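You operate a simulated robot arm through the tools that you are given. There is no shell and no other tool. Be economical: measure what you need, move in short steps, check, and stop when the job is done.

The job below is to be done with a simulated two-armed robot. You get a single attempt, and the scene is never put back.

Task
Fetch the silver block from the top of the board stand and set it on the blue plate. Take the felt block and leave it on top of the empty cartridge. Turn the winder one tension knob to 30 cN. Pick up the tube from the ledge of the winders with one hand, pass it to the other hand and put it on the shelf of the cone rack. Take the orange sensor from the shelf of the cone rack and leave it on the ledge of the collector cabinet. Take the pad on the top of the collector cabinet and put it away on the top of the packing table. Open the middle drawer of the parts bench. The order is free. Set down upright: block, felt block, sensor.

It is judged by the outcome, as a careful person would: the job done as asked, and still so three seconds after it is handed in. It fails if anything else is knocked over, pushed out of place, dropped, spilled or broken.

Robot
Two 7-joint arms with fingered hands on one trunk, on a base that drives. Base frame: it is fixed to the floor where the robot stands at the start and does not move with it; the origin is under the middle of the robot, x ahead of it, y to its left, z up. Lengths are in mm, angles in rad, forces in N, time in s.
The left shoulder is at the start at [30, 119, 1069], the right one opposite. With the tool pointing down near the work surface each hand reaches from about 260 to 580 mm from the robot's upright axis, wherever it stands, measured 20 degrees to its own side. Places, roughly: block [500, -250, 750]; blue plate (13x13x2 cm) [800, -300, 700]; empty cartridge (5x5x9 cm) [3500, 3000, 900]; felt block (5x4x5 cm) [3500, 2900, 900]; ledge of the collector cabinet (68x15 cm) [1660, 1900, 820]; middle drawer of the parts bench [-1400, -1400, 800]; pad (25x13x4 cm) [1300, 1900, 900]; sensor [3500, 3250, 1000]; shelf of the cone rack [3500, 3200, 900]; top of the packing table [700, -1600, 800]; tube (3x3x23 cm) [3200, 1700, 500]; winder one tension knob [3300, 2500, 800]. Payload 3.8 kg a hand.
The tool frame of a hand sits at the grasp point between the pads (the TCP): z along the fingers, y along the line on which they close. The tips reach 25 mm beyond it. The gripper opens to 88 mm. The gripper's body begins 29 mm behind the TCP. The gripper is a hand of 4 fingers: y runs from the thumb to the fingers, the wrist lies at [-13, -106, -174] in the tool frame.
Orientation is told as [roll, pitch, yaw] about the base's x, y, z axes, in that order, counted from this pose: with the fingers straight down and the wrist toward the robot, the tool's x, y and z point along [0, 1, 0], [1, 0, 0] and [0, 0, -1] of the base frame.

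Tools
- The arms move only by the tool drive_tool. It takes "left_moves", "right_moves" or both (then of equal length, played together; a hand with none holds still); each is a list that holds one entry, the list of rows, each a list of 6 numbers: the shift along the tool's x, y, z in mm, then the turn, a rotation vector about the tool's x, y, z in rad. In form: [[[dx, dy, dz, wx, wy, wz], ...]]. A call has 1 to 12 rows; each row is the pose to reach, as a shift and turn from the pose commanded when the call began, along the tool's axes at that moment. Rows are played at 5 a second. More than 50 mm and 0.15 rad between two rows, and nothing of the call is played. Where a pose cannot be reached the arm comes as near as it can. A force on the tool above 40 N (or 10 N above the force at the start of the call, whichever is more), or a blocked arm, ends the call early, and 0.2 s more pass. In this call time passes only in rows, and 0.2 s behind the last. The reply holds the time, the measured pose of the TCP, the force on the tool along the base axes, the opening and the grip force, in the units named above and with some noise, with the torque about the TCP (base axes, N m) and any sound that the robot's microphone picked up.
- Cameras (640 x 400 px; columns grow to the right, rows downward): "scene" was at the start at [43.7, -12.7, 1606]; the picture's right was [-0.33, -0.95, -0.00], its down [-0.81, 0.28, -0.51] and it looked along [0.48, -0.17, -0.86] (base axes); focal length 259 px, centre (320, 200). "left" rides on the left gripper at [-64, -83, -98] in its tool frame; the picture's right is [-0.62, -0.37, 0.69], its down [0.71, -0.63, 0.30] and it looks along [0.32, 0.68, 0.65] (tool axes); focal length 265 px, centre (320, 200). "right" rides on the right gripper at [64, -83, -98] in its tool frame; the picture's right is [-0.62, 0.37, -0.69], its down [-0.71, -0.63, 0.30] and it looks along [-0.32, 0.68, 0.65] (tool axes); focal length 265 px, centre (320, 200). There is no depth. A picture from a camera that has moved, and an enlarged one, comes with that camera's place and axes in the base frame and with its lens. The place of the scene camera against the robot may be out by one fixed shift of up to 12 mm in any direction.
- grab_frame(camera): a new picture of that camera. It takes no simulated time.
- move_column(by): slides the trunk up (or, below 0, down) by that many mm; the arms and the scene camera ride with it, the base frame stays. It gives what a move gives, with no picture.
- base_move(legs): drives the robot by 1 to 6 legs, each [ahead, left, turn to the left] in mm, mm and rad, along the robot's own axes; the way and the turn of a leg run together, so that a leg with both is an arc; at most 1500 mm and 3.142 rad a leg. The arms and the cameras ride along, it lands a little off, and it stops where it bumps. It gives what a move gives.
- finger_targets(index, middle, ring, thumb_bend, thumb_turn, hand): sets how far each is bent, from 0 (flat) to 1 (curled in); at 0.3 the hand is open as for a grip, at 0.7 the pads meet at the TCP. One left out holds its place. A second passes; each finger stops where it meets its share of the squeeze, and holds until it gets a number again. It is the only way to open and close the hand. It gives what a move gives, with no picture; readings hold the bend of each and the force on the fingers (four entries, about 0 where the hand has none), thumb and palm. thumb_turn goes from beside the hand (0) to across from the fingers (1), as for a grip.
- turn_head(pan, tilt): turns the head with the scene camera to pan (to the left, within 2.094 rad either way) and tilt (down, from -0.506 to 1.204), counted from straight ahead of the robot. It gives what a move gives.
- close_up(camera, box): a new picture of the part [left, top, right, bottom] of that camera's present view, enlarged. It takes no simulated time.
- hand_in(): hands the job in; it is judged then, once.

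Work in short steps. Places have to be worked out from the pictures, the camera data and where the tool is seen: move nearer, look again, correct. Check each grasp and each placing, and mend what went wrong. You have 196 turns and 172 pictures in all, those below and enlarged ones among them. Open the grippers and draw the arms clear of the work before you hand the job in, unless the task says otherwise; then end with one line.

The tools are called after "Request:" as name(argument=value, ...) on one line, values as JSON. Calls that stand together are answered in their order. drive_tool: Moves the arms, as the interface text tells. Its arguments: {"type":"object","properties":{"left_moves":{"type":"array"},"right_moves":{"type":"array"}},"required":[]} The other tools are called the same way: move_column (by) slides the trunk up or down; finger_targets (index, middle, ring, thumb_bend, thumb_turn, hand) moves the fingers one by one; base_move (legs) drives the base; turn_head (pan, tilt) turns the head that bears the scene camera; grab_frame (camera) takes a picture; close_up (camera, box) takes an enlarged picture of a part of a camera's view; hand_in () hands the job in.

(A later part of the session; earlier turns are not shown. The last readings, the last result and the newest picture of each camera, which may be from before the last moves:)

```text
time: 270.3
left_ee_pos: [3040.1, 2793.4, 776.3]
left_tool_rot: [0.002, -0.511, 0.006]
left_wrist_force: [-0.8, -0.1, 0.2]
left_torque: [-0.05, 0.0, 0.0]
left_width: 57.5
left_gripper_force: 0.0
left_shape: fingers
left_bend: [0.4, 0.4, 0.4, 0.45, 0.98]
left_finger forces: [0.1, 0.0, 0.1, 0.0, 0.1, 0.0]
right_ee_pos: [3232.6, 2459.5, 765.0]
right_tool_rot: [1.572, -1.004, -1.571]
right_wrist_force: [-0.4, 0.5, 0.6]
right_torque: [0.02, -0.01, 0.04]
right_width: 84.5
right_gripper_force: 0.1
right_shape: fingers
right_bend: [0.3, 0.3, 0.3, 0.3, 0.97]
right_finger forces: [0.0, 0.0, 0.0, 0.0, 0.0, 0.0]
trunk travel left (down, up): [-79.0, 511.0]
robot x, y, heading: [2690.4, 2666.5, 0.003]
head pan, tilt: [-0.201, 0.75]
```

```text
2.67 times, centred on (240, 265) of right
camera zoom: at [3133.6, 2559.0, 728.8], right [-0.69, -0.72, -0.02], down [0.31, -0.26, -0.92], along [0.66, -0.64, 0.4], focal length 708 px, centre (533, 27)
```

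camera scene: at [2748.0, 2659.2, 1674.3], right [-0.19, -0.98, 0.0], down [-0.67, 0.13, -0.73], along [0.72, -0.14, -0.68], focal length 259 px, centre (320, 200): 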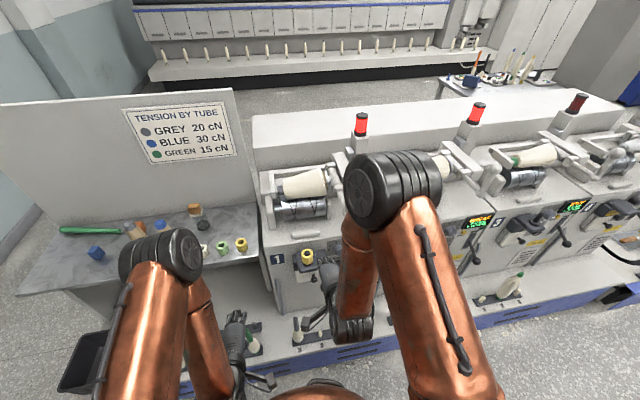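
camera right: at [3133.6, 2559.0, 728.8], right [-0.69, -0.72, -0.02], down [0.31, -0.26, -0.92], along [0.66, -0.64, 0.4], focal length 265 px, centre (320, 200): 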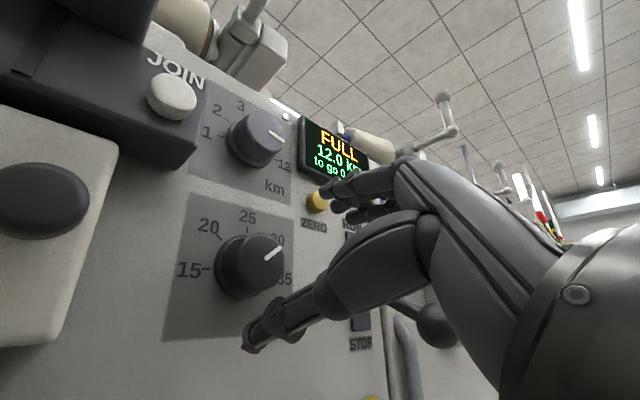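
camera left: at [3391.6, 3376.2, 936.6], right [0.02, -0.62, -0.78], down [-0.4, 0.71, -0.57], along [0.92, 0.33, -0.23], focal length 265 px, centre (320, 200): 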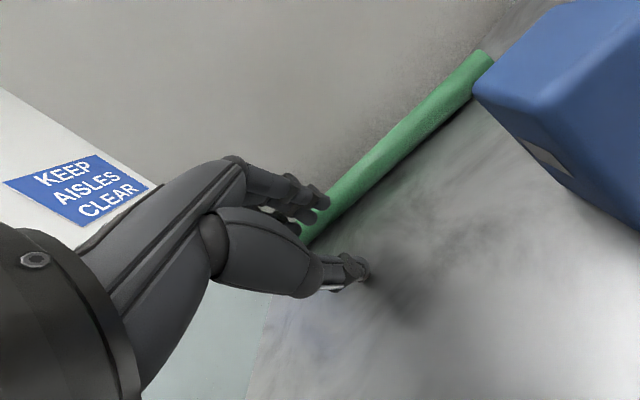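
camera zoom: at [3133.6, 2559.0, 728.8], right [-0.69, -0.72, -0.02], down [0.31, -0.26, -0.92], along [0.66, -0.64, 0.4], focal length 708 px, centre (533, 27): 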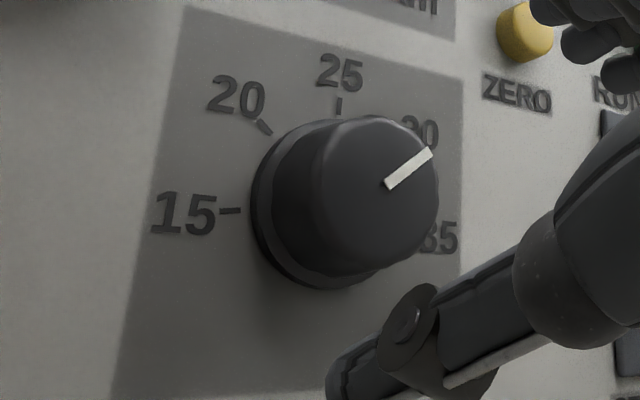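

The pointer maps to about 53° with the 30 mark at ~50°, so it reads ≈30. Now for the sensor: I'll back off, raise the trunk, and bring the right hand back to a forward-pitched fingers-down pose.

Request:
base_move(legs=[[-220, 0, 0]])

Request:
move_column(by=200)

Request:
drive_tool(right_moves=[[[0, 0, 0, 0, 0, -0.143], [0, 0, 0, 0, 0, -0.285], [0, 0, 0, 0, 0, -0.43], [0, 0, 0, 0, 0, -0.57]]])

Request:
drive_tool(right_moves=[[[0, 0, 0, 0.14, 0, 0], [0, 0, 0, 0.28, 0, 0], [0, 0, 0, 0.42, 0, 0], [0, 0, 0, 0.56, 0, 0], [0, 0, 0, 0.7, 0, 0], [0, 0, 0, 0.84, 0, 0], [0, 0, 0, 0.98, 0, 0], [0, 0, 0, 1.12, 0, 0]]])

```text
time: 272.0
left_ee_pos: [2818.1, 2791.9, 775.1]
left_tool_rot: [0.001, -0.514, 0.007]
left_wrist_force: [-0.4, -0.4, -0.3]
left_torque: [0.01, 0.0, -0.01]
left_width: 57.7
left_gripper_force: 0.1
left_shape: fingers
left_bend: [0.4, 0.4, 0.4, 0.45, 0.98]
left_finger forces: [0.1, 0.1, 0.0, 0.0, 0.1, 0.0]
right_ee_pos: [3010.3, 2458.5, 764.3]
right_tool_rot: [1.571, -1.003, -1.568]
right_wrist_force: [-1.2, 0.3, -0.6]
right_torque: [0.02, 0.03, -0.02]
right_width: 84.4
right_gripper_force: 0.1
right_shape: fingers
right_bend: [0.3, 0.3, 0.3, 0.3, 0.97]
right_finger forces: [0.0, 0.0, 0.0, 0.0, 0.0, 0.0]
trunk travel left (down, up): [-79.0, 511.0]
robot x, y, heading: [2464.7, 2665.2, 0.007]
head pan, tilt: [-0.201, 0.75]
```

```text
time: 274.2
left_ee_pos: [2818.4, 2792.7, 974.3]
left_tool_rot: [0.001, -0.511, 0.007]
left_wrist_force: [1.2, -0.4, -0.5]
left_torque: [-0.03, 0.01, 0.02]
left_width: 57.7
left_gripper_force: 0.1
left_shape: fingers
left_bend: [0.4, 0.4, 0.4, 0.45, 0.98]
left_finger forces: [0.1, 0.1, 0.0, 0.0, 0.0, 0.0]
right_ee_pos: [3012.5, 2458.1, 963.5]
right_tool_rot: [1.569, -1.0, -1.57]
right_wrist_force: [0.2, -0.4, -0.1]
right_torque: [0.01, -0.01, 0.01]
right_width: 84.5
right_gripper_force: 0.0
right_shape: fingers
right_bend: [0.3, 0.3, 0.3, 0.3, 0.97]
right_finger forces: [0.0, 0.1, 0.1, 0.0, 0.0, 0.0]
trunk travel left (down, up): [-279.0, 311.0]
robot x, y, heading: [2462.1, 2663.8, 0.008]
head pan, tilt: [-0.201, 0.75]
```

```text
time: 275.2
left_ee_pos: [2818.9, 2793.4, 976.9]
left_tool_rot: [0.001, -0.511, 0.004]
left_wrist_force: [-0.3, 0.0, 0.1]
left_torque: [-0.03, 0.02, -0.01]
left_width: 57.7
left_gripper_force: 0.0
left_shape: fingers
left_bend: [0.4, 0.4, 0.4, 0.45, 0.98]
left_finger forces: [0.0, 0.0, 0.0, 0.1, 0.0, 0.1]
right_ee_pos: [3013.0, 2458.0, 964.6]
right_tool_rot: [-1.501, -1.569, 1.501]
right_wrist_force: [-0.8, 0.1, 0.1]
right_torque: [0.01, -0.01, -0.02]
right_width: 84.2
right_gripper_force: 0.0
right_shape: fingers
right_bend: [0.3, 0.3, 0.3, 0.3, 0.97]
right_finger forces: [0.0, 0.0, 0.0, 0.1, 0.0, 0.0]
trunk travel left (down, up): [-279.0, 311.0]
robot x, y, heading: [2465.6, 2664.8, 0.002]
head pan, tilt: [-0.201, 0.75]
```

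```text
time: 277.0
left_ee_pos: [2819.3, 2794.3, 976.9]
left_tool_rot: [0.002, -0.512, 0.007]
left_wrist_force: [-0.5, -0.3, 0.1]
left_torque: [-0.02, 0.0, -0.02]
left_width: 57.6
left_gripper_force: 0.0
left_shape: fingers
left_bend: [0.4, 0.4, 0.4, 0.45, 0.98]
left_finger forces: [0.0, 0.0, 0.0, 0.0, 0.0, 0.1]
right_ee_pos: [3012.4, 2458.3, 964.5]
right_tool_rot: [-0.001, -0.446, 0.003]
right_wrist_force: [0.7, -0.3, -0.7]
right_torque: [0.0, -0.02, 0.0]
right_width: 84.7
right_gripper_force: 0.2
right_shape: fingers
right_bend: [0.3, 0.3, 0.3, 0.3, 0.97]
right_finger forces: [0.0, 0.0, 0.0, 0.0, 0.1, 0.0]
trunk travel left (down, up): [-279.0, 311.0]
robot x, y, heading: [2468.5, 2666.0, 0.004]
head pan, tilt: [-0.201, 0.75]
```

Pose restored. Now yaw the hand −0.44 rad (so the forearm stays clear of the cones), raise a bit, and drive over to the sensor side.

Request:
drive_tool(right_moves=[[[0, 0, 0, 0, -0.063, 0.132], [0, 0, 0, 0, -0.127, 0.264], [0, 0, 0, 0, -0.19, 0.396]]])

Request:
move_column(by=70)

Request:
base_move(legs=[[0, 755, 0], [255, 0, 0]])

Request:
grab_frame(camera="right")

```text
time: 277.8
left_ee_pos: [2818.9, 2794.2, 975.3]
left_tool_rot: [0.001, -0.511, 0.006]
left_wrist_force: [0.8, 0.2, -0.2]
left_torque: [0.0, 0.01, -0.01]
left_width: 57.9
left_gripper_force: 0.1
left_shape: fingers
left_bend: [0.4, 0.4, 0.4, 0.45, 0.98]
left_finger forces: [0.0, 0.1, 0.0, 0.0, 0.0, 0.0]
right_ee_pos: [3011.6, 2457.9, 965.1]
right_tool_rot: [0.0, -0.45, -0.439]
right_wrist_force: [-0.5, -1.2, 0.7]
right_torque: [0.0, 0.0, 0.0]
right_width: 84.7
right_gripper_force: 0.0
right_shape: fingers
right_bend: [0.3, 0.3, 0.3, 0.3, 0.97]
right_finger forces: [0.0, 0.0, 0.0, 0.0, 0.1, 0.1]
trunk travel left (down, up): [-279.0, 311.0]
robot x, y, heading: [2467.4, 2662.9, 0.002]
head pan, tilt: [-0.201, 0.75]
```

```text
time: 278.9
left_ee_pos: [2819.7, 2792.1, 1045.6]
left_tool_rot: [0.0, -0.511, 0.007]
left_wrist_force: [-0.2, -0.3, 0.2]
left_torque: [0.0, -0.02, 0.03]
left_width: 57.6
left_gripper_force: 0.1
left_shape: fingers
left_bend: [0.4, 0.4, 0.4, 0.45, 0.98]
left_finger forces: [0.0, 0.0, 0.0, 0.0, 0.0, 0.0]
right_ee_pos: [3012.2, 2458.8, 1033.1]
right_tool_rot: [0.001, -0.451, -0.438]
right_wrist_force: [1.0, 0.0, -0.1]
right_torque: [-0.04, -0.01, -0.05]
right_width: 84.2
right_gripper_force: 0.0
right_shape: fingers
right_bend: [0.3, 0.3, 0.3, 0.3, 0.97]
right_finger forces: [0.0, 0.0, 0.0, 0.0, 0.0, 0.0]
trunk travel left (down, up): [-349.0, 241.0]
robot x, y, heading: [2465.2, 2667.3, 0.006]
head pan, tilt: [-0.201, 0.75]
```

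```text
time: 284.3
left_ee_pos: [3057.2, 3542.1, 1045.9]
left_tool_rot: [0.0, -0.512, 0.02]
left_wrist_force: [-0.1, 1.0, 0.2]
left_torque: [0.0, 0.01, -0.01]
left_width: 57.6
left_gripper_force: 0.1
left_shape: fingers
left_bend: [0.4, 0.4, 0.4, 0.45, 0.98]
left_finger forces: [0.0, 0.1, 0.0, 0.1, 0.0, 0.1]
right_ee_pos: [3252.7, 3210.8, 1033.0]
right_tool_rot: [0.001, -0.448, -0.426]
right_wrist_force: [0.7, 0.4, 0.5]
right_torque: [0.02, 0.01, 0.0]
right_width: 84.6
right_gripper_force: 0.0
right_shape: fingers
right_bend: [0.3, 0.3, 0.3, 0.3, 0.97]
right_finger forces: [0.1, 0.1, 0.0, 0.0, 0.0, 0.0]
trunk travel left (down, up): [-349.0, 241.0]
robot x, y, heading: [2705.1, 3408.6, 0.016]
head pan, tilt: [-0.201, 0.75]
```

```text
35 pictures are left
camera right: at [3172.4, 3318.4, 1085.7], right [-0.23, -0.58, 0.78], down [-0.69, -0.47, -0.55], along [0.69, -0.67, -0.29], focal length 265 px, centre (320, 200)
```

right: 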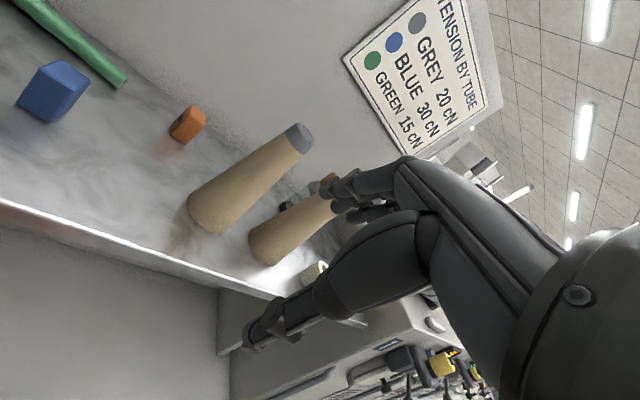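

Sensor at ≈[3563, 3220]. I'll raise 45 mm to pass above the grey cone, creep 90 mm closer, then extend the hand over the sensor.

Request:
move_column(by=45)

Request:
base_move(legs=[[88, 0, -0.014]])

Request:
drive_tool(right_moves=[[[18, 30, 14, -0.01, 0, 0], [36, 60, 28, -0.02, 0, 0], [54, 92, 43, -0.03, 0, 0], [72, 124, 58, -0.04, 0, 0], [88, 152, 72, -0.05, 0, 0], [94, 165, 79, -0.05, 0, 0]]])

Request:
grab_frame(camera="right")

```text
time: 285.2
left_ee_pos: [3056.2, 3542.2, 1091.1]
left_tool_rot: [-0.002, -0.513, 0.02]
left_wrist_force: [0.4, -0.5, -1.1]
left_torque: [-0.03, -0.03, 0.03]
left_width: 57.7
left_gripper_force: 0.0
left_shape: fingers
left_bend: [0.4, 0.4, 0.4, 0.45, 0.98]
left_finger forces: [0.1, 0.0, 0.0, 0.1, 0.1, 0.1]
right_ee_pos: [3253.3, 3210.6, 1078.4]
right_tool_rot: [0.0, -0.451, -0.426]
right_wrist_force: [0.1, -0.1, 0.5]
right_torque: [-0.03, -0.02, -0.02]
right_width: 84.6
right_gripper_force: 0.0
right_shape: fingers
right_bend: [0.3, 0.3, 0.3, 0.3, 0.97]
right_finger forces: [0.0, 0.1, 0.1, 0.1, 0.0, 0.0]
trunk travel left (down, up): [-394.0, 196.0]
robot x, y, heading: [2703.5, 3410.6, 0.011]
head pan, tilt: [-0.201, 0.75]
```

```text
time: 286.3
left_ee_pos: [3147.1, 3538.9, 1090.9]
left_tool_rot: [0.0, -0.51, 0.006]
left_wrist_force: [0.0, 0.2, -0.3]
left_torque: [-0.02, -0.01, 0.0]
left_width: 57.8
left_gripper_force: 0.1
left_shape: fingers
left_bend: [0.4, 0.4, 0.4, 0.45, 0.98]
left_finger forces: [0.0, 0.0, 0.1, 0.0, 0.0, 0.0]
right_ee_pos: [3339.9, 3204.8, 1078.0]
right_tool_rot: [0.0, -0.448, -0.439]
right_wrist_force: [0.4, -0.3, 0.1]
right_torque: [0.05, 0.0, -0.04]
right_width: 84.5
right_gripper_force: 0.1
right_shape: fingers
right_bend: [0.3, 0.3, 0.3, 0.3, 0.97]
right_finger forces: [0.0, 0.0, 0.0, 0.0, 0.0, 0.0]
trunk travel left (down, up): [-394.0, 196.0]
robot x, y, heading: [2792.0, 3407.5, 0.006]
head pan, tilt: [-0.201, 0.75]
```

```text
time: 287.7
left_ee_pos: [3145.9, 3539.2, 1091.1]
left_tool_rot: [0.002, -0.511, 0.005]
left_wrist_force: [-0.1, 0.9, -0.3]
left_torque: [-0.02, 0.0, 0.0]
left_width: 57.8
left_gripper_force: 0.0
left_shape: fingers
left_bend: [0.4, 0.4, 0.4, 0.45, 0.98]
left_finger forces: [0.0, 0.0, 0.1, 0.0, 0.0, 0.1]
right_ee_pos: [3543.7, 3210.6, 1079.4]
right_tool_rot: [0.0, -0.499, -0.439]
right_wrist_force: [0.3, -0.3, -0.2]
right_torque: [-0.01, 0.05, -0.01]
right_width: 84.6
right_gripper_force: 0.0
right_shape: fingers
right_bend: [0.3, 0.3, 0.3, 0.3, 0.97]
right_finger forces: [0.1, 0.0, 0.0, 0.0, 0.2, 0.0]
trunk travel left (down, up): [-394.0, 196.0]
robot x, y, heading: [2790.2, 3410.1, 0.002]
head pan, tilt: [-0.201, 0.75]
```

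```text
34 pictures are left
camera right: at [3461.6, 3320.1, 1125.8], right [-0.27, -0.56, 0.78], down [-0.67, -0.47, -0.57], along [0.69, -0.68, -0.25], focal length 265 px, centre (320, 200)
```

right: 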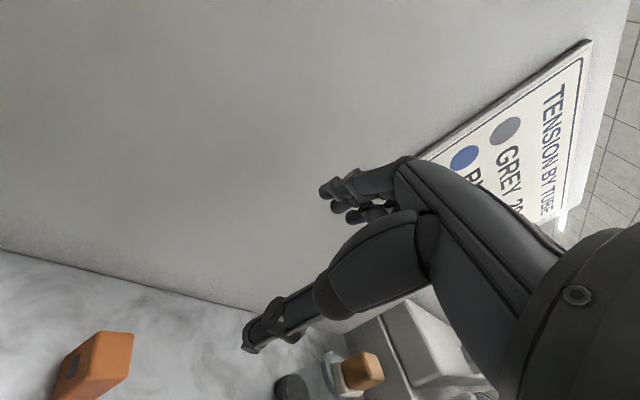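

The sensor is axis-aligned at about [3561, 3221]. I'll trim the hand position, yaw to −0.3, narrow the opening, and lower the trunk part of the way to check.

Request:
finger_targets(hand="right", index=0.4, middle=0.4, ring=0.4, thumb_bend=0.4)

Request:
drive_tool(right_moves=[[[8, 4, 2, 0, 0.034, -0.062], [17, 8.6, 4.7, 0, 0.067, -0.123]]])

Request:
move_column(by=-120)

Request:
grab_frame(camera="right")

```text
time: 288.7
left_ee_pos: [3145.2, 3537.8, 1090.5]
left_tool_rot: [0.001, -0.512, 0.005]
left_wrist_force: [-0.1, -0.5, -1.0]
left_torque: [-0.01, 0.01, 0.01]
left_width: 57.8
left_gripper_force: 0.0
left_shape: fingers
left_bend: [0.4, 0.4, 0.4, 0.45, 0.98]
left_finger forces: [0.0, 0.0, 0.0, 0.1, 0.0, 0.0]
right_ee_pos: [3544.6, 3209.9, 1079.6]
right_tool_rot: [-0.001, -0.498, -0.44]
right_wrist_force: [0.8, 0.2, -0.1]
right_torque: [0.0, 0.01, 0.0]
right_width: 64.0
right_gripper_force: 0.1
right_shape: fingers
right_bend: [0.4, 0.4, 0.4, 0.4, 0.97]
right_finger forces: [0.0, 0.0, 0.1, 0.0, 0.1, 0.1]
trunk travel left (down, up): [-394.0, 196.0]
robot x, y, heading: [2792.4, 3410.8, 0.001]
head pan, tilt: [-0.201, 0.75]
```

```text
time: 289.3
left_ee_pos: [3145.2, 3538.5, 1090.6]
left_tool_rot: [0.0, -0.511, 0.005]
left_wrist_force: [0.3, 0.6, -0.4]
left_torque: [0.01, 0.03, -0.01]
left_width: 57.8
left_gripper_force: 0.1
left_shape: fingers
left_bend: [0.4, 0.4, 0.4, 0.45, 0.98]
left_finger forces: [0.1, 0.0, 0.0, 0.0, 0.0, 0.1]
right_ee_pos: [3560.2, 3222.8, 1079.7]
right_tool_rot: [0.0, -0.5, -0.299]
right_wrist_force: [0.3, -0.3, 0.8]
right_torque: [0.0, 0.01, 0.01]
right_width: 64.1
right_gripper_force: 0.1
right_shape: fingers
right_bend: [0.4, 0.4, 0.4, 0.4, 0.97]
right_finger forces: [0.1, 0.1, 0.0, 0.1, 0.0, 0.0]
trunk travel left (down, up): [-394.0, 196.0]
robot x, y, heading: [2793.2, 3411.9, 0.002]
head pan, tilt: [-0.201, 0.75]
```

```text
time: 290.8
left_ee_pos: [3144.7, 3538.0, 970.1]
left_tool_rot: [-0.001, -0.512, 0.005]
left_wrist_force: [0.1, 0.4, 0.2]
left_torque: [0.01, 0.01, -0.02]
left_width: 57.9
left_gripper_force: 0.0
left_shape: fingers
left_bend: [0.4, 0.4, 0.4, 0.45, 0.98]
left_finger forces: [0.0, 0.1, 0.0, 0.0, 0.0, 0.0]
right_ee_pos: [3558.7, 3223.4, 960.6]
right_tool_rot: [0.0, -0.498, -0.299]
right_wrist_force: [0.2, -0.1, 0.1]
right_torque: [-0.01, 0.02, 0.03]
right_width: 64.1
right_gripper_force: 0.1
right_shape: fingers
right_bend: [0.4, 0.4, 0.4, 0.4, 0.97]
right_finger forces: [0.0, 0.0, 0.0, 0.1, 0.0, 0.0]
trunk travel left (down, up): [-274.0, 316.0]
robot x, y, heading: [2792.2, 3409.2, 0.004]
head pan, tilt: [-0.201, 0.75]
```

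```text
33 pictures are left
camera right: at [3462.9, 3320.1, 1006.5], right [-0.19, -0.59, 0.78], down [-0.6, -0.56, -0.57], along [0.78, -0.58, -0.25], focal length 265 px, centre (320, 200)
```

right: 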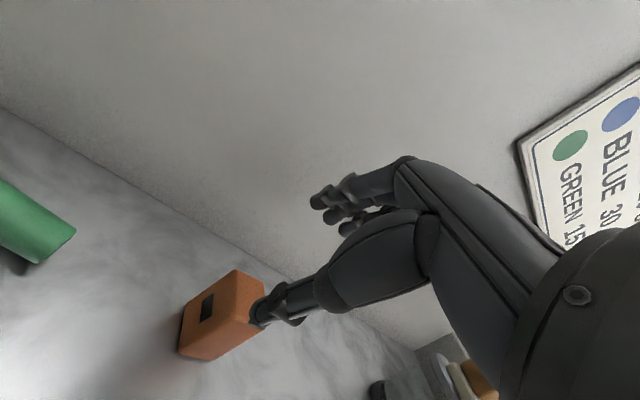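

Request:
close_up(camera="right", box=[150, 240, 310, 380])

```text
2.86 times, centred on (230, 310) of right
camera zoom: at [3462.9, 3320.1, 1006.5], right [-0.19, -0.59, 0.78], down [-0.6, -0.56, -0.57], along [0.78, -0.58, -0.25], focal length 758 px, centre (577, -114)
```

zoom: 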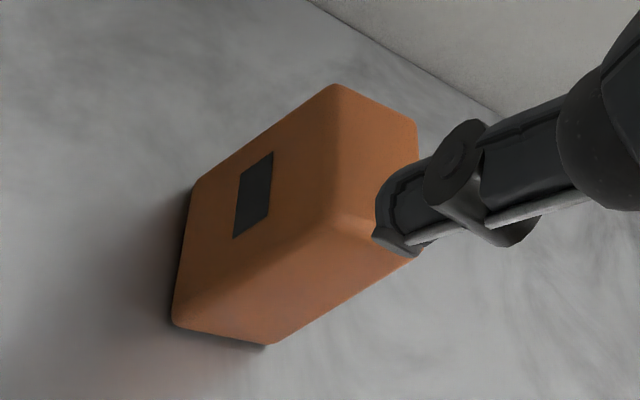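

Block edges are now clear: x 3543–3570, y 3209–3235, z 857–905, axis-aligned. Because of the tilt I'll shift the TCP back 11 mm, widen slightly, then lower 60 mm.

Request:
finger_targets(hand="right", index=0.35, middle=0.35, ring=0.35, thumb_bend=0.35)

Request:
drive_tool(right_moves=[[[-4, -9, -5, 0, 0, 0]]])

Request:
move_column(by=-58)

Request:
grab_frame(camera="right")

```text
time: 291.8
left_ee_pos: [3146.2, 3538.6, 970.2]
left_tool_rot: [0.0, -0.51, 0.005]
left_wrist_force: [0.0, 0.1, 0.5]
left_torque: [-0.01, 0.0, -0.01]
left_width: 57.6
left_gripper_force: 0.0
left_shape: fingers
left_bend: [0.4, 0.4, 0.4, 0.45, 0.98]
left_finger forces: [0.0, 0.0, 0.0, 0.1, 0.0, 0.1]
right_ee_pos: [3559.0, 3223.2, 959.8]
right_tool_rot: [-0.001, -0.5, -0.3]
right_wrist_force: [-0.6, 0.5, -1.4]
right_torque: [0.02, 0.01, -0.01]
right_width: 73.9
right_gripper_force: 0.0
right_shape: fingers
right_bend: [0.35, 0.35, 0.35, 0.35, 0.97]
right_finger forces: [0.0, 0.1, 0.1, 0.0, 0.0, 0.1]
trunk travel left (down, up): [-274.0, 316.0]
robot x, y, heading: [2791.4, 3407.2, -0.002]
head pan, tilt: [-0.201, 0.75]
```

```text
time: 292.2
left_ee_pos: [3145.5, 3538.7, 969.9]
left_tool_rot: [0.0, -0.513, 0.005]
left_wrist_force: [-0.5, 0.1, -0.3]
left_torque: [0.0, -0.03, -0.02]
left_width: 57.7
left_gripper_force: 0.0
left_shape: fingers
left_bend: [0.4, 0.4, 0.4, 0.45, 0.98]
left_finger forces: [0.1, 0.0, 0.0, 0.0, 0.1, 0.1]
right_ee_pos: [3548.7, 3223.1, 960.1]
right_tool_rot: [-0.001, -0.497, -0.298]
right_wrist_force: [-0.6, 0.6, 0.1]
right_torque: [0.01, 0.01, 0.01]
right_width: 73.9
right_gripper_force: 0.1
right_shape: fingers
right_bend: [0.35, 0.35, 0.35, 0.35, 0.97]
right_finger forces: [0.1, 0.0, 0.0, 0.0, 0.1, 0.0]
trunk travel left (down, up): [-274.0, 316.0]
robot x, y, heading: [2793.4, 3410.3, 0.002]
head pan, tilt: [-0.201, 0.75]
```

```text
time: 293.1
left_ee_pos: [3145.0, 3538.5, 912.7]
left_tool_rot: [0.001, -0.513, 0.005]
left_wrist_force: [0.3, 0.4, -0.7]
left_torque: [-0.01, 0.0, 0.01]
left_width: 57.8
left_gripper_force: 0.1
left_shape: fingers
left_bend: [0.4, 0.4, 0.4, 0.45, 0.98]
left_finger forces: [0.0, 0.0, 0.0, 0.0, 0.1, 0.0]
right_ee_pos: [3547.9, 3223.0, 905.0]
right_tool_rot: [0.003, -0.504, -0.3]
right_wrist_force: [-2.3, 0.0, 13.6]
right_torque: [0.18, 0.53, 0.02]
right_width: 73.9
right_gripper_force: 6.2
right_shape: fingers
right_bend: [0.35, 0.35, 0.35, 0.35, 0.98]
right_finger forces: [0.1, 0.0, 0.0, 0.0, 13.3, 0.0]
trunk travel left (down, up): [-216.0, 374.0]
robot x, y, heading: [2793.7, 3410.6, 0.003]
head pan, tilt: [-0.201, 0.75]
```

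```text
31 pictures are left
camera right: at [3452.0, 3320.5, 950.7], right [-0.2, -0.59, 0.78], down [-0.6, -0.56, -0.57], along [0.78, -0.58, -0.24], focal length 265 px, centre (320, 200)
```

right: 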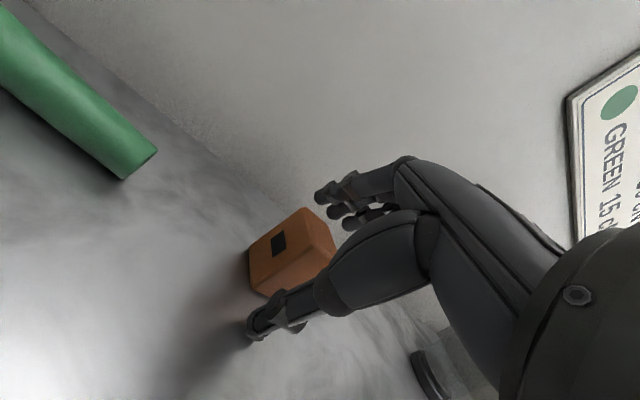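

The thumb just touches the shelf and the sensor sits between thumb and fingers. Raise 4 mm and close.

Request:
move_column(by=4)

Request:
finger_targets(hand="right", index=0.75, middle=0.75, ring=0.75, thumb_bend=0.75)

Request:
grab_frame(camera="right")

```text
time: 293.7
left_ee_pos: [3146.2, 3537.7, 916.5]
left_tool_rot: [0.0, -0.512, 0.005]
left_wrist_force: [0.1, -0.5, 0.3]
left_torque: [0.04, 0.03, 0.0]
left_width: 57.8
left_gripper_force: 0.1
left_shape: fingers
left_bend: [0.4, 0.4, 0.4, 0.45, 0.98]
left_finger forces: [0.1, 0.0, 0.1, 0.0, 0.0, 0.0]
right_ee_pos: [3547.9, 3223.5, 905.0]
right_tool_rot: [-0.002, -0.496, -0.296]
right_wrist_force: [0.2, 0.6, 2.3]
right_torque: [0.03, 0.06, 0.02]
right_width: 72.8
right_gripper_force: 1.1
right_shape: fingers
right_bend: [0.35, 0.35, 0.35, 0.36, 0.97]
right_finger forces: [0.1, 0.0, 0.0, 0.1, 2.3, 0.1]
trunk travel left (down, up): [-220.0, 370.0]
robot x, y, heading: [2788.9, 3409.2, 0.003]
head pan, tilt: [-0.201, 0.75]
```

```text
time: 294.7
left_ee_pos: [3146.3, 3538.5, 916.5]
left_tool_rot: [0.0, -0.511, 0.004]
left_wrist_force: [-0.5, -0.1, 0.7]
left_torque: [0.04, 0.01, 0.01]
left_width: 57.9
left_gripper_force: 0.2
left_shape: fingers
left_bend: [0.4, 0.4, 0.4, 0.45, 0.98]
left_finger forces: [0.0, 0.0, 0.0, 0.1, 0.0, 0.1]
right_ee_pos: [3549.6, 3222.7, 906.3]
right_tool_rot: [0.001, -0.501, -0.299]
right_wrist_force: [0.1, -2.5, 5.4]
right_torque: [0.05, 0.02, 0.0]
right_width: 27.3
right_gripper_force: 14.7
right_shape: fingers
right_bend: [0.73, 0.74, 0.75, 0.53, 0.95]
right_finger forces: [10.3, 6.6, 0.0, 0.1, 11.6, 0.0]
trunk travel left (down, up): [-220.0, 370.0]
robot x, y, heading: [2793.1, 3407.8, 0.001]
head pan, tilt: [-0.201, 0.75]
```

```text
30 pictures are left
camera right: at [3452.0, 3319.8, 952.8], right [-0.19, -0.59, 0.78], down [-0.6, -0.56, -0.57], along [0.78, -0.58, -0.24], focal length 265 px, centre (320, 200)
```

right: 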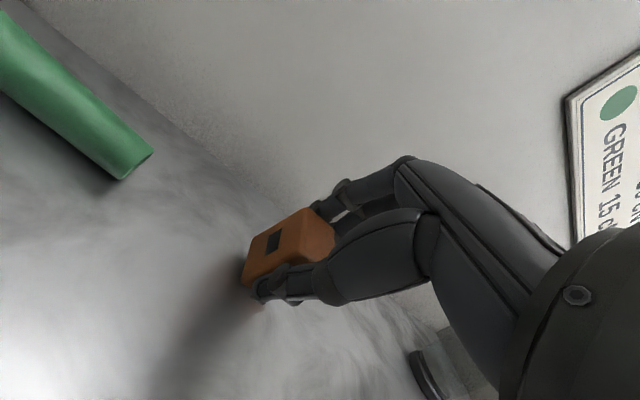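

Gripped. Lifting with the trunk and checking.

Request:
move_column(by=25)

Request:
move_column(by=150)

Request:
grab_frame(camera="right")

```text
time: 295.4
left_ee_pos: [3146.3, 3538.7, 940.7]
left_tool_rot: [0.001, -0.512, 0.006]
left_wrist_force: [0.1, 0.4, 0.9]
left_torque: [0.01, 0.04, 0.07]
left_width: 57.9
left_gripper_force: 0.0
left_shape: fingers
left_bend: [0.4, 0.4, 0.4, 0.45, 0.98]
left_finger forces: [0.1, 0.0, 0.0, 0.0, 0.0, 0.0]
right_ee_pos: [3549.5, 3222.8, 930.0]
right_tool_rot: [0.001, -0.501, -0.297]
right_wrist_force: [-0.3, 0.1, 0.1]
right_torque: [0.0, -0.02, 0.01]
right_width: 27.0
right_gripper_force: 13.6
right_shape: fingers
right_bend: [0.73, 0.74, 0.75, 0.53, 0.95]
right_finger forces: [9.0, 5.7, 0.0, 0.0, 11.4, 0.1]
trunk travel left (down, up): [-245.0, 345.0]
robot x, y, heading: [2790.7, 3413.8, 0.008]
head pan, tilt: [-0.201, 0.75]
```

```text
time: 297.1
left_ee_pos: [3146.4, 3539.0, 1091.9]
left_tool_rot: [0.0, -0.511, 0.005]
left_wrist_force: [0.0, 0.5, 0.8]
left_torque: [0.01, 0.0, 0.02]
left_width: 57.8
left_gripper_force: 0.0
left_shape: fingers
left_bend: [0.4, 0.4, 0.4, 0.45, 0.98]
left_finger forces: [0.0, 0.1, 0.0, 0.0, 0.1, 0.0]
right_ee_pos: [3549.1, 3223.1, 1080.7]
right_tool_rot: [0.0, -0.5, -0.299]
right_wrist_force: [-0.6, 0.3, -1.2]
right_torque: [0.02, 0.01, -0.01]
right_width: 26.9
right_gripper_force: 13.3
right_shape: fingers
right_bend: [0.73, 0.74, 0.75, 0.53, 0.95]
right_finger forces: [9.0, 5.6, 0.1, 0.0, 11.5, 0.0]
trunk travel left (down, up): [-395.0, 195.0]
robot x, y, heading: [2792.0, 3412.0, 0.002]
head pan, tilt: [-0.201, 0.75]
```

```text
29 pictures are left
camera right: at [3452.3, 3320.0, 1126.6], right [-0.19, -0.59, 0.78], down [-0.6, -0.56, -0.57], along [0.78, -0.58, -0.25], focal length 265 px, centre (320, 200)
```

right: 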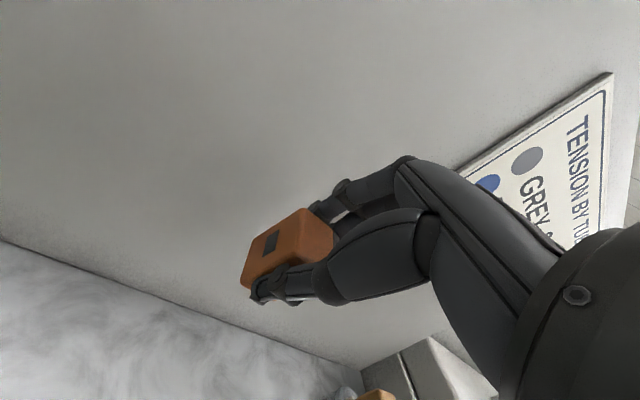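

The sensor is held upright. I'll back away, turn around, and move alongside the back of the collector cabinet, keeping distance, then look at its ledge.

Request:
base_move(legs=[[-310, 0, 0], [0, 0, 3.14], [0, 1200, 0]])

Request:
turn_head(pan=0.35, tilt=0.6)

Request:
grab_frame(camera="scene")

```text
time: 312.4
left_ee_pos: [2164.2, 2059.3, 1091.7]
left_tool_rot: [-0.001, -0.511, -3.118]
left_wrist_force: [-0.4, 0.8, -0.3]
left_torque: [0.03, -0.01, -0.03]
left_width: 58.0
left_gripper_force: 0.1
left_shape: fingers
left_bend: [0.4, 0.4, 0.4, 0.45, 0.98]
left_finger forces: [0.0, 0.0, 0.0, 0.0, 0.0, 0.0]
right_ee_pos: [1755.3, 2368.1, 1081.0]
right_tool_rot: [0.0, -0.501, 2.863]
right_wrist_force: [0.0, 0.4, -0.2]
right_torque: [0.03, 0.0, 0.01]
right_width: 25.5
right_gripper_force: 13.4
right_shape: fingers
right_bend: [0.73, 0.74, 0.75, 0.53, 0.95]
right_finger forces: [8.8, 6.2, 0.0, 0.0, 10.6, 0.0]
trunk travel left (down, up): [-395.0, 195.0]
robot x, y, heading: [2516.9, 2196.2, -3.122]
head pan, tilt: [-0.201, 0.75]
```

```text
time: 313.4
left_ee_pos: [2163.9, 2060.1, 1091.6]
left_tool_rot: [0.0, -0.513, -3.118]
left_wrist_force: [0.1, -0.3, -0.5]
left_torque: [0.03, 0.02, -0.03]
left_width: 57.9
left_gripper_force: 0.0
left_shape: fingers
left_bend: [0.4, 0.4, 0.4, 0.45, 0.98]
left_finger forces: [0.1, 0.0, 0.1, 0.1, 0.1, 0.0]
right_ee_pos: [1756.4, 2367.8, 1081.7]
right_tool_rot: [-0.001, -0.5, 2.862]
right_wrist_force: [-0.1, 0.3, 0.0]
right_torque: [-0.02, 0.0, 0.0]
right_width: 25.8
right_gripper_force: 12.8
right_shape: fingers
right_bend: [0.73, 0.74, 0.75, 0.53, 0.95]
right_finger forces: [8.8, 6.2, 0.0, 0.0, 10.5, 0.0]
trunk travel left (down, up): [-395.0, 195.0]
robot x, y, heading: [2513.3, 2193.8, -3.117]
head pan, tilt: [0.351, 0.6]
```

```text
28 pictures are left
camera scene: at [2451.6, 2172.3, 1810.2], right [-0.36, 0.93, 0.0], down [0.53, 0.21, -0.82], along [-0.77, -0.3, -0.57], focal length 259 px, centre (320, 200)
```

scene: 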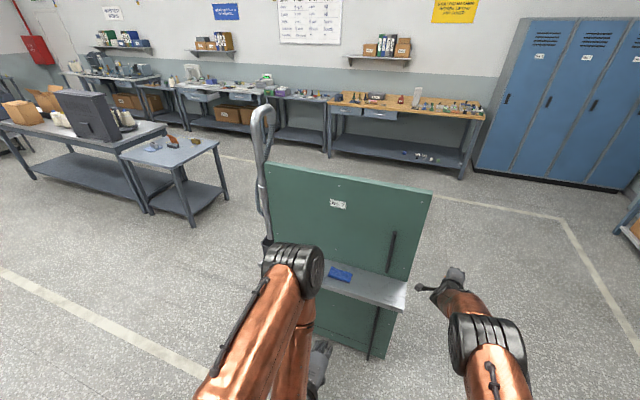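

The ledge on the back of the panel is free at y≈2080 (blue cloth at y≈1960, dark rod at ≈2150). I'll shift so the sensor hangs over that spot, still high.

Request:
base_move(legs=[[0, 286, 0], [72, 0, 0]])

Request:
grab_frame(camera="right")

Request:
turn_head(pan=-0.1, tilt=0.75)

Request:
grab_frame(camera="scene")

```text
time: 316.0
left_ee_pos: [2094.6, 1773.3, 1091.3]
left_tool_rot: [0.001, -0.51, -3.122]
left_wrist_force: [0.3, -0.3, 1.1]
left_torque: [0.02, -0.04, 0.04]
left_width: 57.5
left_gripper_force: 0.0
left_shape: fingers
left_bend: [0.4, 0.4, 0.4, 0.45, 0.98]
left_finger forces: [0.0, 0.0, 0.1, 0.1, 0.0, 0.0]
right_ee_pos: [1687.5, 2083.0, 1080.4]
right_tool_rot: [0.001, -0.496, 2.857]
right_wrist_force: [-0.9, -0.2, -1.1]
right_torque: [0.01, -0.01, 0.02]
right_width: 25.8
right_gripper_force: 13.0
right_shape: fingers
right_bend: [0.73, 0.74, 0.75, 0.53, 0.95]
right_finger forces: [8.9, 6.2, 0.0, 0.0, 10.4, 0.1]
trunk travel left (down, up): [-395.0, 195.0]
robot x, y, heading: [2450.7, 1906.8, -3.128]
head pan, tilt: [0.351, 0.6]
```

```text
27 pictures are left
camera right: at [1784.7, 1988.0, 1126.0], right [0.18, 0.59, 0.79], down [0.59, 0.57, -0.57], along [-0.79, 0.57, -0.25], focal length 265 px, centre (320, 200)
```

right: 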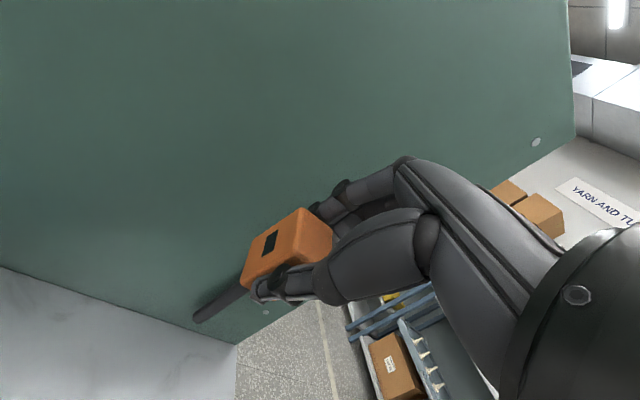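

```text
time: 316.9
left_ee_pos: [2097.7, 1772.7, 1091.6]
left_tool_rot: [0.0, -0.509, -3.123]
left_wrist_force: [-0.7, 0.6, 0.7]
left_torque: [-0.03, 0.05, 0.02]
left_width: 57.9
left_gripper_force: 0.0
left_shape: fingers
left_bend: [0.4, 0.4, 0.4, 0.45, 0.98]
left_finger forces: [0.0, 0.0, 0.0, 0.1, 0.0, 0.1]
right_ee_pos: [1690.8, 2083.9, 1080.8]
right_tool_rot: [0.0, -0.501, 2.858]
right_wrist_force: [-0.3, -0.4, -1.0]
right_torque: [0.01, 0.0, 0.0]
right_width: 25.7
right_gripper_force: 12.9
right_shape: fingers
right_bend: [0.73, 0.74, 0.75, 0.53, 0.95]
right_finger forces: [8.9, 6.3, 0.0, 0.1, 10.4, 0.1]
trunk travel left (down, up): [-395.0, 195.0]
robot x, y, heading: [2449.6, 1907.7, -3.126]
head pan, tilt: [-0.099, 0.75]
```

```text
26 pictures are left
camera scene: at [2385.3, 1923.0, 1797.4], right [0.08, 1.0, 0.0], down [0.68, -0.06, -0.73], along [-0.73, 0.06, -0.68], focal length 259 px, centre (320, 200)
```

scene: 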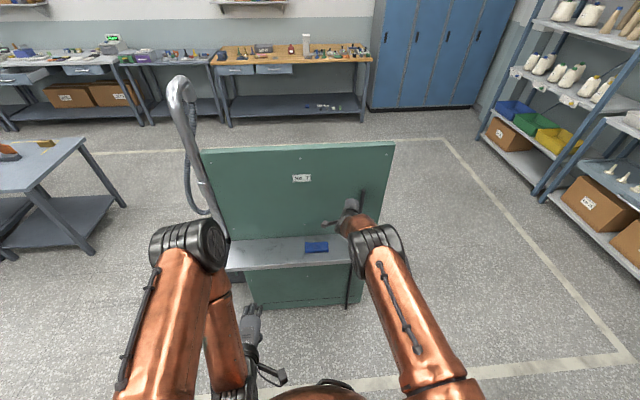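

Position is good: ledge spans y≈1560–2240, sensor at [1680, 2083]. Lowering the trunk 175 mm and checking.

Request:
move_column(by=-175)

Request:
grab_frame(camera="right")

Request:
close_up(camera="scene", box=[220, 180, 420, 310])

```text
time: 318.8
left_ee_pos: [2096.8, 1774.3, 917.1]
left_tool_rot: [0.001, -0.512, -3.122]
left_wrist_force: [-0.1, 0.2, 0.3]
left_torque: [-0.01, 0.02, 0.01]
left_width: 57.8
left_gripper_force: 0.0
left_shape: fingers
left_bend: [0.4, 0.4, 0.4, 0.45, 0.98]
left_finger forces: [0.1, 0.1, 0.0, 0.1, 0.0, 0.0]
right_ee_pos: [1689.5, 2085.0, 905.7]
right_tool_rot: [0.0, -0.499, 2.857]
right_wrist_force: [0.0, 0.6, -0.1]
right_torque: [0.01, -0.04, -0.01]
right_width: 25.8
right_gripper_force: 13.0
right_shape: fingers
right_bend: [0.73, 0.74, 0.75, 0.53, 0.95]
right_finger forces: [8.8, 6.2, 0.0, 0.1, 10.4, 0.0]
trunk travel left (down, up): [-220.0, 370.0]
robot x, y, heading: [2446.1, 1907.9, -3.122]
head pan, tilt: [-0.099, 0.75]
```

```text
25 pictures are left
camera right: at [1786.2, 1988.5, 952.1], right [0.18, 0.59, 0.78], down [0.59, 0.57, -0.57], along [-0.79, 0.57, -0.25], focal length 265 px, centre (320, 200)
```

right: 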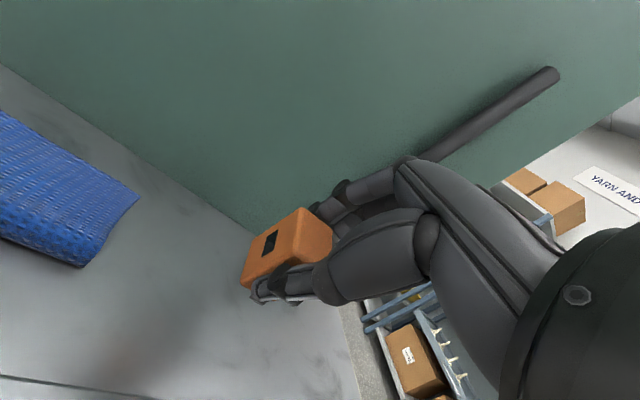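

```text
3.08 times, centred on (320, 245) of scene
camera zoom: at [2384.4, 1923.1, 1622.5], right [0.08, 1.0, 0.0], down [0.68, -0.06, -0.73], along [-0.73, 0.06, -0.68], focal length 798 px, centre (320, 62)
```

zoom: 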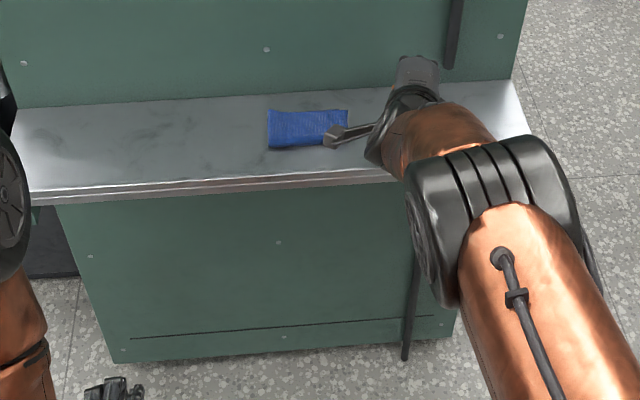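

Over the ledge with the cloth well clear. Stepping down.

Request:
move_column(by=-20)

Request:
move_column(by=-7)

Request:
grab_frame(camera="right")

```text
time: 319.5
left_ee_pos: [2097.1, 1774.2, 895.5]
left_tool_rot: [-0.001, -0.512, -3.122]
left_wrist_force: [0.1, -0.3, 0.9]
left_torque: [0.01, 0.04, 0.01]
left_width: 58.0
left_gripper_force: 0.1
left_shape: fingers
left_bend: [0.4, 0.4, 0.4, 0.45, 0.98]
left_finger forces: [0.0, 0.1, 0.1, 0.0, 0.1, 0.0]
right_ee_pos: [1689.9, 2082.0, 886.6]
right_tool_rot: [-0.001, -0.499, 2.856]
right_wrist_force: [-0.2, 0.3, -0.3]
right_torque: [-0.02, 0.02, 0.0]
right_width: 25.8
right_gripper_force: 12.6
right_shape: fingers
right_bend: [0.73, 0.74, 0.75, 0.53, 0.95]
right_finger forces: [8.8, 6.2, 0.0, 0.1, 10.5, 0.0]
trunk travel left (down, up): [-200.0, 390.0]
robot x, y, heading: [2453.1, 1907.3, -3.125]
head pan, tilt: [-0.099, 0.75]
```

```text
time: 320.1
left_ee_pos: [2096.4, 1773.9, 889.8]
left_tool_rot: [-0.001, -0.511, -3.122]
left_wrist_force: [0.0, -0.2, 0.6]
left_torque: [0.04, 0.0, -0.02]
left_width: 57.9
left_gripper_force: 0.2
left_shape: fingers
left_bend: [0.4, 0.4, 0.4, 0.45, 0.98]
left_finger forces: [0.1, 0.0, 0.0, 0.0, 0.0, 0.0]
right_ee_pos: [1690.1, 2084.2, 879.0]
right_tool_rot: [0.0, -0.501, 2.857]
right_wrist_force: [0.3, 0.7, -0.2]
right_torque: [0.01, 0.03, 0.0]
right_width: 25.9
right_gripper_force: 12.2
right_shape: fingers
right_bend: [0.73, 0.74, 0.75, 0.53, 0.95]
right_finger forces: [8.9, 6.1, 0.0, 0.1, 10.5, 0.0]
trunk travel left (down, up): [-193.0, 397.0]
robot x, y, heading: [2450.9, 1906.2, -3.13]
head pan, tilt: [-0.099, 0.75]
```

```text
23 pictures are left
camera right: at [1786.3, 1988.6, 924.9], right [0.18, 0.59, 0.78], down [0.59, 0.57, -0.57], along [-0.79, 0.57, -0.25], focal length 265 px, centre (320, 200)
```

right: 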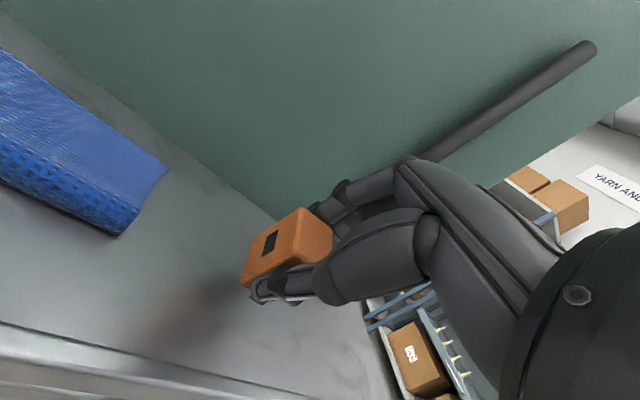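

Still ~10 mm above the ledge by triangulation. Continuing in small steps.

Request:
move_column(by=-6)

Request:
move_column(by=-3)

Request:
move_column(by=-3)

```text
time: 320.6
left_ee_pos: [2096.6, 1773.5, 884.5]
left_tool_rot: [0.001, -0.511, -3.122]
left_wrist_force: [0.1, 0.4, -0.1]
left_torque: [-0.03, 0.06, -0.02]
left_width: 57.6
left_gripper_force: 0.2
left_shape: fingers
left_bend: [0.4, 0.4, 0.4, 0.45, 0.98]
left_finger forces: [0.0, 0.0, 0.0, 0.1, 0.0, 0.1]
right_ee_pos: [1689.1, 2082.7, 872.1]
right_tool_rot: [0.002, -0.499, 2.857]
right_wrist_force: [-0.1, 0.0, -0.5]
right_torque: [0.03, 0.02, 0.02]
right_width: 25.8
right_gripper_force: 12.4
right_shape: fingers
right_bend: [0.73, 0.74, 0.75, 0.53, 0.95]
right_finger forces: [8.8, 6.3, 0.1, 0.1, 10.5, 0.1]
trunk travel left (down, up): [-187.0, 403.0]
robot x, y, heading: [2449.0, 1904.1, -3.132]
head pan, tilt: [-0.099, 0.75]
```

```text
time: 321.1
left_ee_pos: [2096.4, 1773.3, 880.8]
left_tool_rot: [0.0, -0.51, -3.122]
left_wrist_force: [-0.2, -0.9, 0.3]
left_torque: [-0.02, -0.01, -0.01]
left_width: 57.3
left_gripper_force: 0.0
left_shape: fingers
left_bend: [0.4, 0.4, 0.4, 0.45, 0.98]
left_finger forces: [0.0, 0.0, 0.0, 0.0, 0.1, 0.0]
right_ee_pos: [1688.5, 2083.2, 869.4]
right_tool_rot: [0.001, -0.5, 2.857]
right_wrist_force: [0.0, 0.0, -0.3]
right_torque: [0.0, 0.01, 0.02]
right_width: 25.7
right_gripper_force: 13.1
right_shape: fingers
right_bend: [0.73, 0.74, 0.75, 0.53, 0.95]
right_finger forces: [8.8, 6.3, 0.1, 0.0, 10.5, 0.0]
trunk travel left (down, up): [-184.0, 406.0]
robot x, y, heading: [2446.7, 1906.3, -3.125]
head pan, tilt: [-0.099, 0.75]
```

```text
time: 321.7
left_ee_pos: [2095.5, 1772.9, 876.5]
left_tool_rot: [0.0, -0.512, -3.122]
left_wrist_force: [-0.3, 0.4, 0.0]
left_torque: [0.02, -0.04, -0.03]
left_width: 57.8
left_gripper_force: 0.0
left_shape: fingers
left_bend: [0.4, 0.4, 0.4, 0.45, 0.98]
left_finger forces: [0.0, 0.0, 0.0, 0.0, 0.1, 0.0]
right_ee_pos: [1690.7, 2083.6, 865.9]
right_tool_rot: [0.001, -0.498, 2.856]
right_wrist_force: [-0.7, 1.1, -0.6]
right_torque: [0.0, -0.03, -0.02]
right_width: 25.8
right_gripper_force: 12.9
right_shape: fingers
right_bend: [0.73, 0.74, 0.75, 0.53, 0.95]
right_finger forces: [8.8, 6.2, 0.0, 0.1, 10.4, 0.0]
trunk travel left (down, up): [-181.0, 409.0]
robot x, y, heading: [2445.9, 1903.1, -3.125]
head pan, tilt: [-0.099, 0.75]
```

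No contact yet. A few more 3–4 mm steps.

Request:
move_column(by=-4)

Request:
move_column(by=-3)

Request:
grab_frame(camera="right")

```text
time: 322.2
left_ee_pos: [2096.8, 1773.5, 875.2]
left_tool_rot: [0.0, -0.51, -3.123]
left_wrist_force: [0.4, 1.3, 0.0]
left_torque: [0.04, -0.02, 0.0]
left_width: 57.6
left_gripper_force: 0.0
left_shape: fingers
left_bend: [0.4, 0.4, 0.4, 0.45, 0.98]
left_finger forces: [0.0, 0.0, 0.0, 0.0, 0.0, 0.0]
right_ee_pos: [1689.6, 2084.0, 864.4]
right_tool_rot: [0.001, -0.502, 2.857]
right_wrist_force: [-0.2, 1.3, 3.6]
right_torque: [0.02, -0.08, 0.0]
right_width: 25.9
right_gripper_force: 14.0
right_shape: fingers
right_bend: [0.73, 0.74, 0.75, 0.53, 0.95]
right_finger forces: [9.6, 7.1, 0.1, 0.0, 10.7, 0.0]
trunk travel left (down, up): [-177.0, 413.0]
robot x, y, heading: [2446.5, 1904.9, -3.126]
head pan, tilt: [-0.099, 0.75]
```

```text
time: 322.7
left_ee_pos: [2096.6, 1773.2, 871.2]
left_tool_rot: [0.0, -0.512, -3.122]
left_wrist_force: [-0.4, -0.1, 0.2]
left_torque: [0.0, -0.01, 0.02]
left_width: 57.6
left_gripper_force: 0.1
left_shape: fingers
left_bend: [0.4, 0.4, 0.4, 0.45, 0.98]
left_finger forces: [0.0, 0.0, 0.0, 0.1, 0.0, 0.0]
right_ee_pos: [1688.9, 2083.4, 863.1]
right_tool_rot: [0.003, -0.505, 2.854]
right_wrist_force: [0.7, 2.7, 11.6]
right_torque: [-0.01, -0.08, -0.02]
right_width: 26.2
right_gripper_force: 15.1
right_shape: fingers
right_bend: [0.73, 0.74, 0.75, 0.54, 0.95]
right_finger forces: [10.4, 8.7, 0.0, 0.0, 10.8, 0.1]
trunk travel left (down, up): [-174.0, 416.0]
robot x, y, heading: [2444.4, 1904.7, -3.125]
head pan, tilt: [-0.099, 0.75]
```

```text
22 pictures are left
camera right: at [1786.3, 1989.1, 908.0], right [0.19, 0.59, 0.78], down [0.59, 0.57, -0.57], along [-0.79, 0.57, -0.24], focal length 265 px, centre (320, 200)
```

right: 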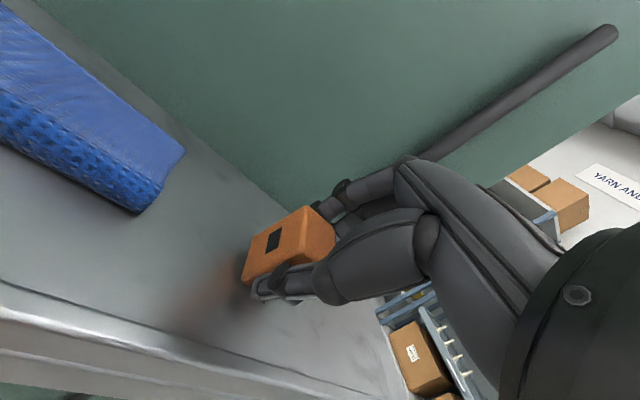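

The sensor is seated on the ledge (12 N). Ease up 3 mm and open.

Request:
move_column(by=3)

Request:
finger_targets(hand="right", index=0.5, middle=0.5, ring=0.5, thumb_bend=0.4)

Request:
grab_frame(camera="right")

```text
time: 323.2
left_ee_pos: [2096.7, 1773.8, 874.0]
left_tool_rot: [0.0, -0.511, -3.123]
left_wrist_force: [0.2, -0.1, -0.5]
left_torque: [0.0, -0.02, 0.0]
left_width: 58.0
left_gripper_force: 0.0
left_shape: fingers
left_bend: [0.4, 0.4, 0.4, 0.45, 0.98]
left_finger forces: [0.0, 0.0, 0.1, 0.0, 0.1, 0.1]
right_ee_pos: [1689.6, 2082.6, 862.2]
right_tool_rot: [-0.001, -0.499, 2.857]
right_wrist_force: [-0.7, 1.7, 6.9]
right_torque: [-0.01, -0.01, -0.01]
right_width: 25.9
right_gripper_force: 13.3
right_shape: fingers
right_bend: [0.73, 0.74, 0.75, 0.54, 0.95]
right_finger forces: [9.9, 6.9, 0.0, 0.0, 9.9, 0.1]
trunk travel left (down, up): [-177.0, 413.0]
robot x, y, heading: [2450.9, 1902.9, -3.127]
head pan, tilt: [-0.099, 0.75]
```

```text
time: 324.2
left_ee_pos: [2097.2, 1773.2, 873.6]
left_tool_rot: [0.0, -0.511, -3.122]
left_wrist_force: [0.8, -1.2, 0.1]
left_torque: [0.03, 0.01, 0.01]
left_width: 57.8
left_gripper_force: 0.0
left_shape: fingers
left_bend: [0.4, 0.4, 0.4, 0.45, 0.98]
left_finger forces: [0.0, 0.0, 0.1, 0.0, 0.0, 0.0]
right_ee_pos: [1689.4, 2082.9, 862.8]
right_tool_rot: [0.0, -0.499, 2.856]
right_wrist_force: [0.2, 0.9, 0.1]
right_torque: [-0.02, -0.02, -0.03]
right_width: 52.2
right_gripper_force: 0.1
right_shape: fingers
right_bend: [0.5, 0.5, 0.5, 0.4, 0.97]
right_finger forces: [0.0, 0.1, 0.1, 0.0, 0.1, 0.0]
trunk travel left (down, up): [-177.0, 413.0]
robot x, y, heading: [2446.8, 1905.3, -3.121]
head pan, tilt: [-0.099, 0.75]
```

```text
21 pictures are left
camera right: at [1786.2, 1988.5, 908.8], right [0.18, 0.59, 0.78], down [0.59, 0.57, -0.57], along [-0.79, 0.57, -0.25], focal length 265 px, centre (320, 200)
```

right: 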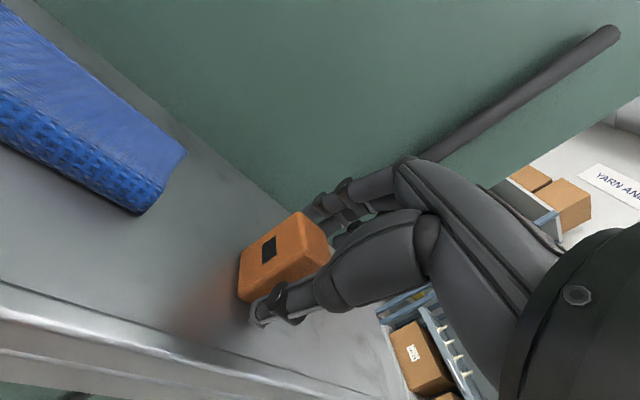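

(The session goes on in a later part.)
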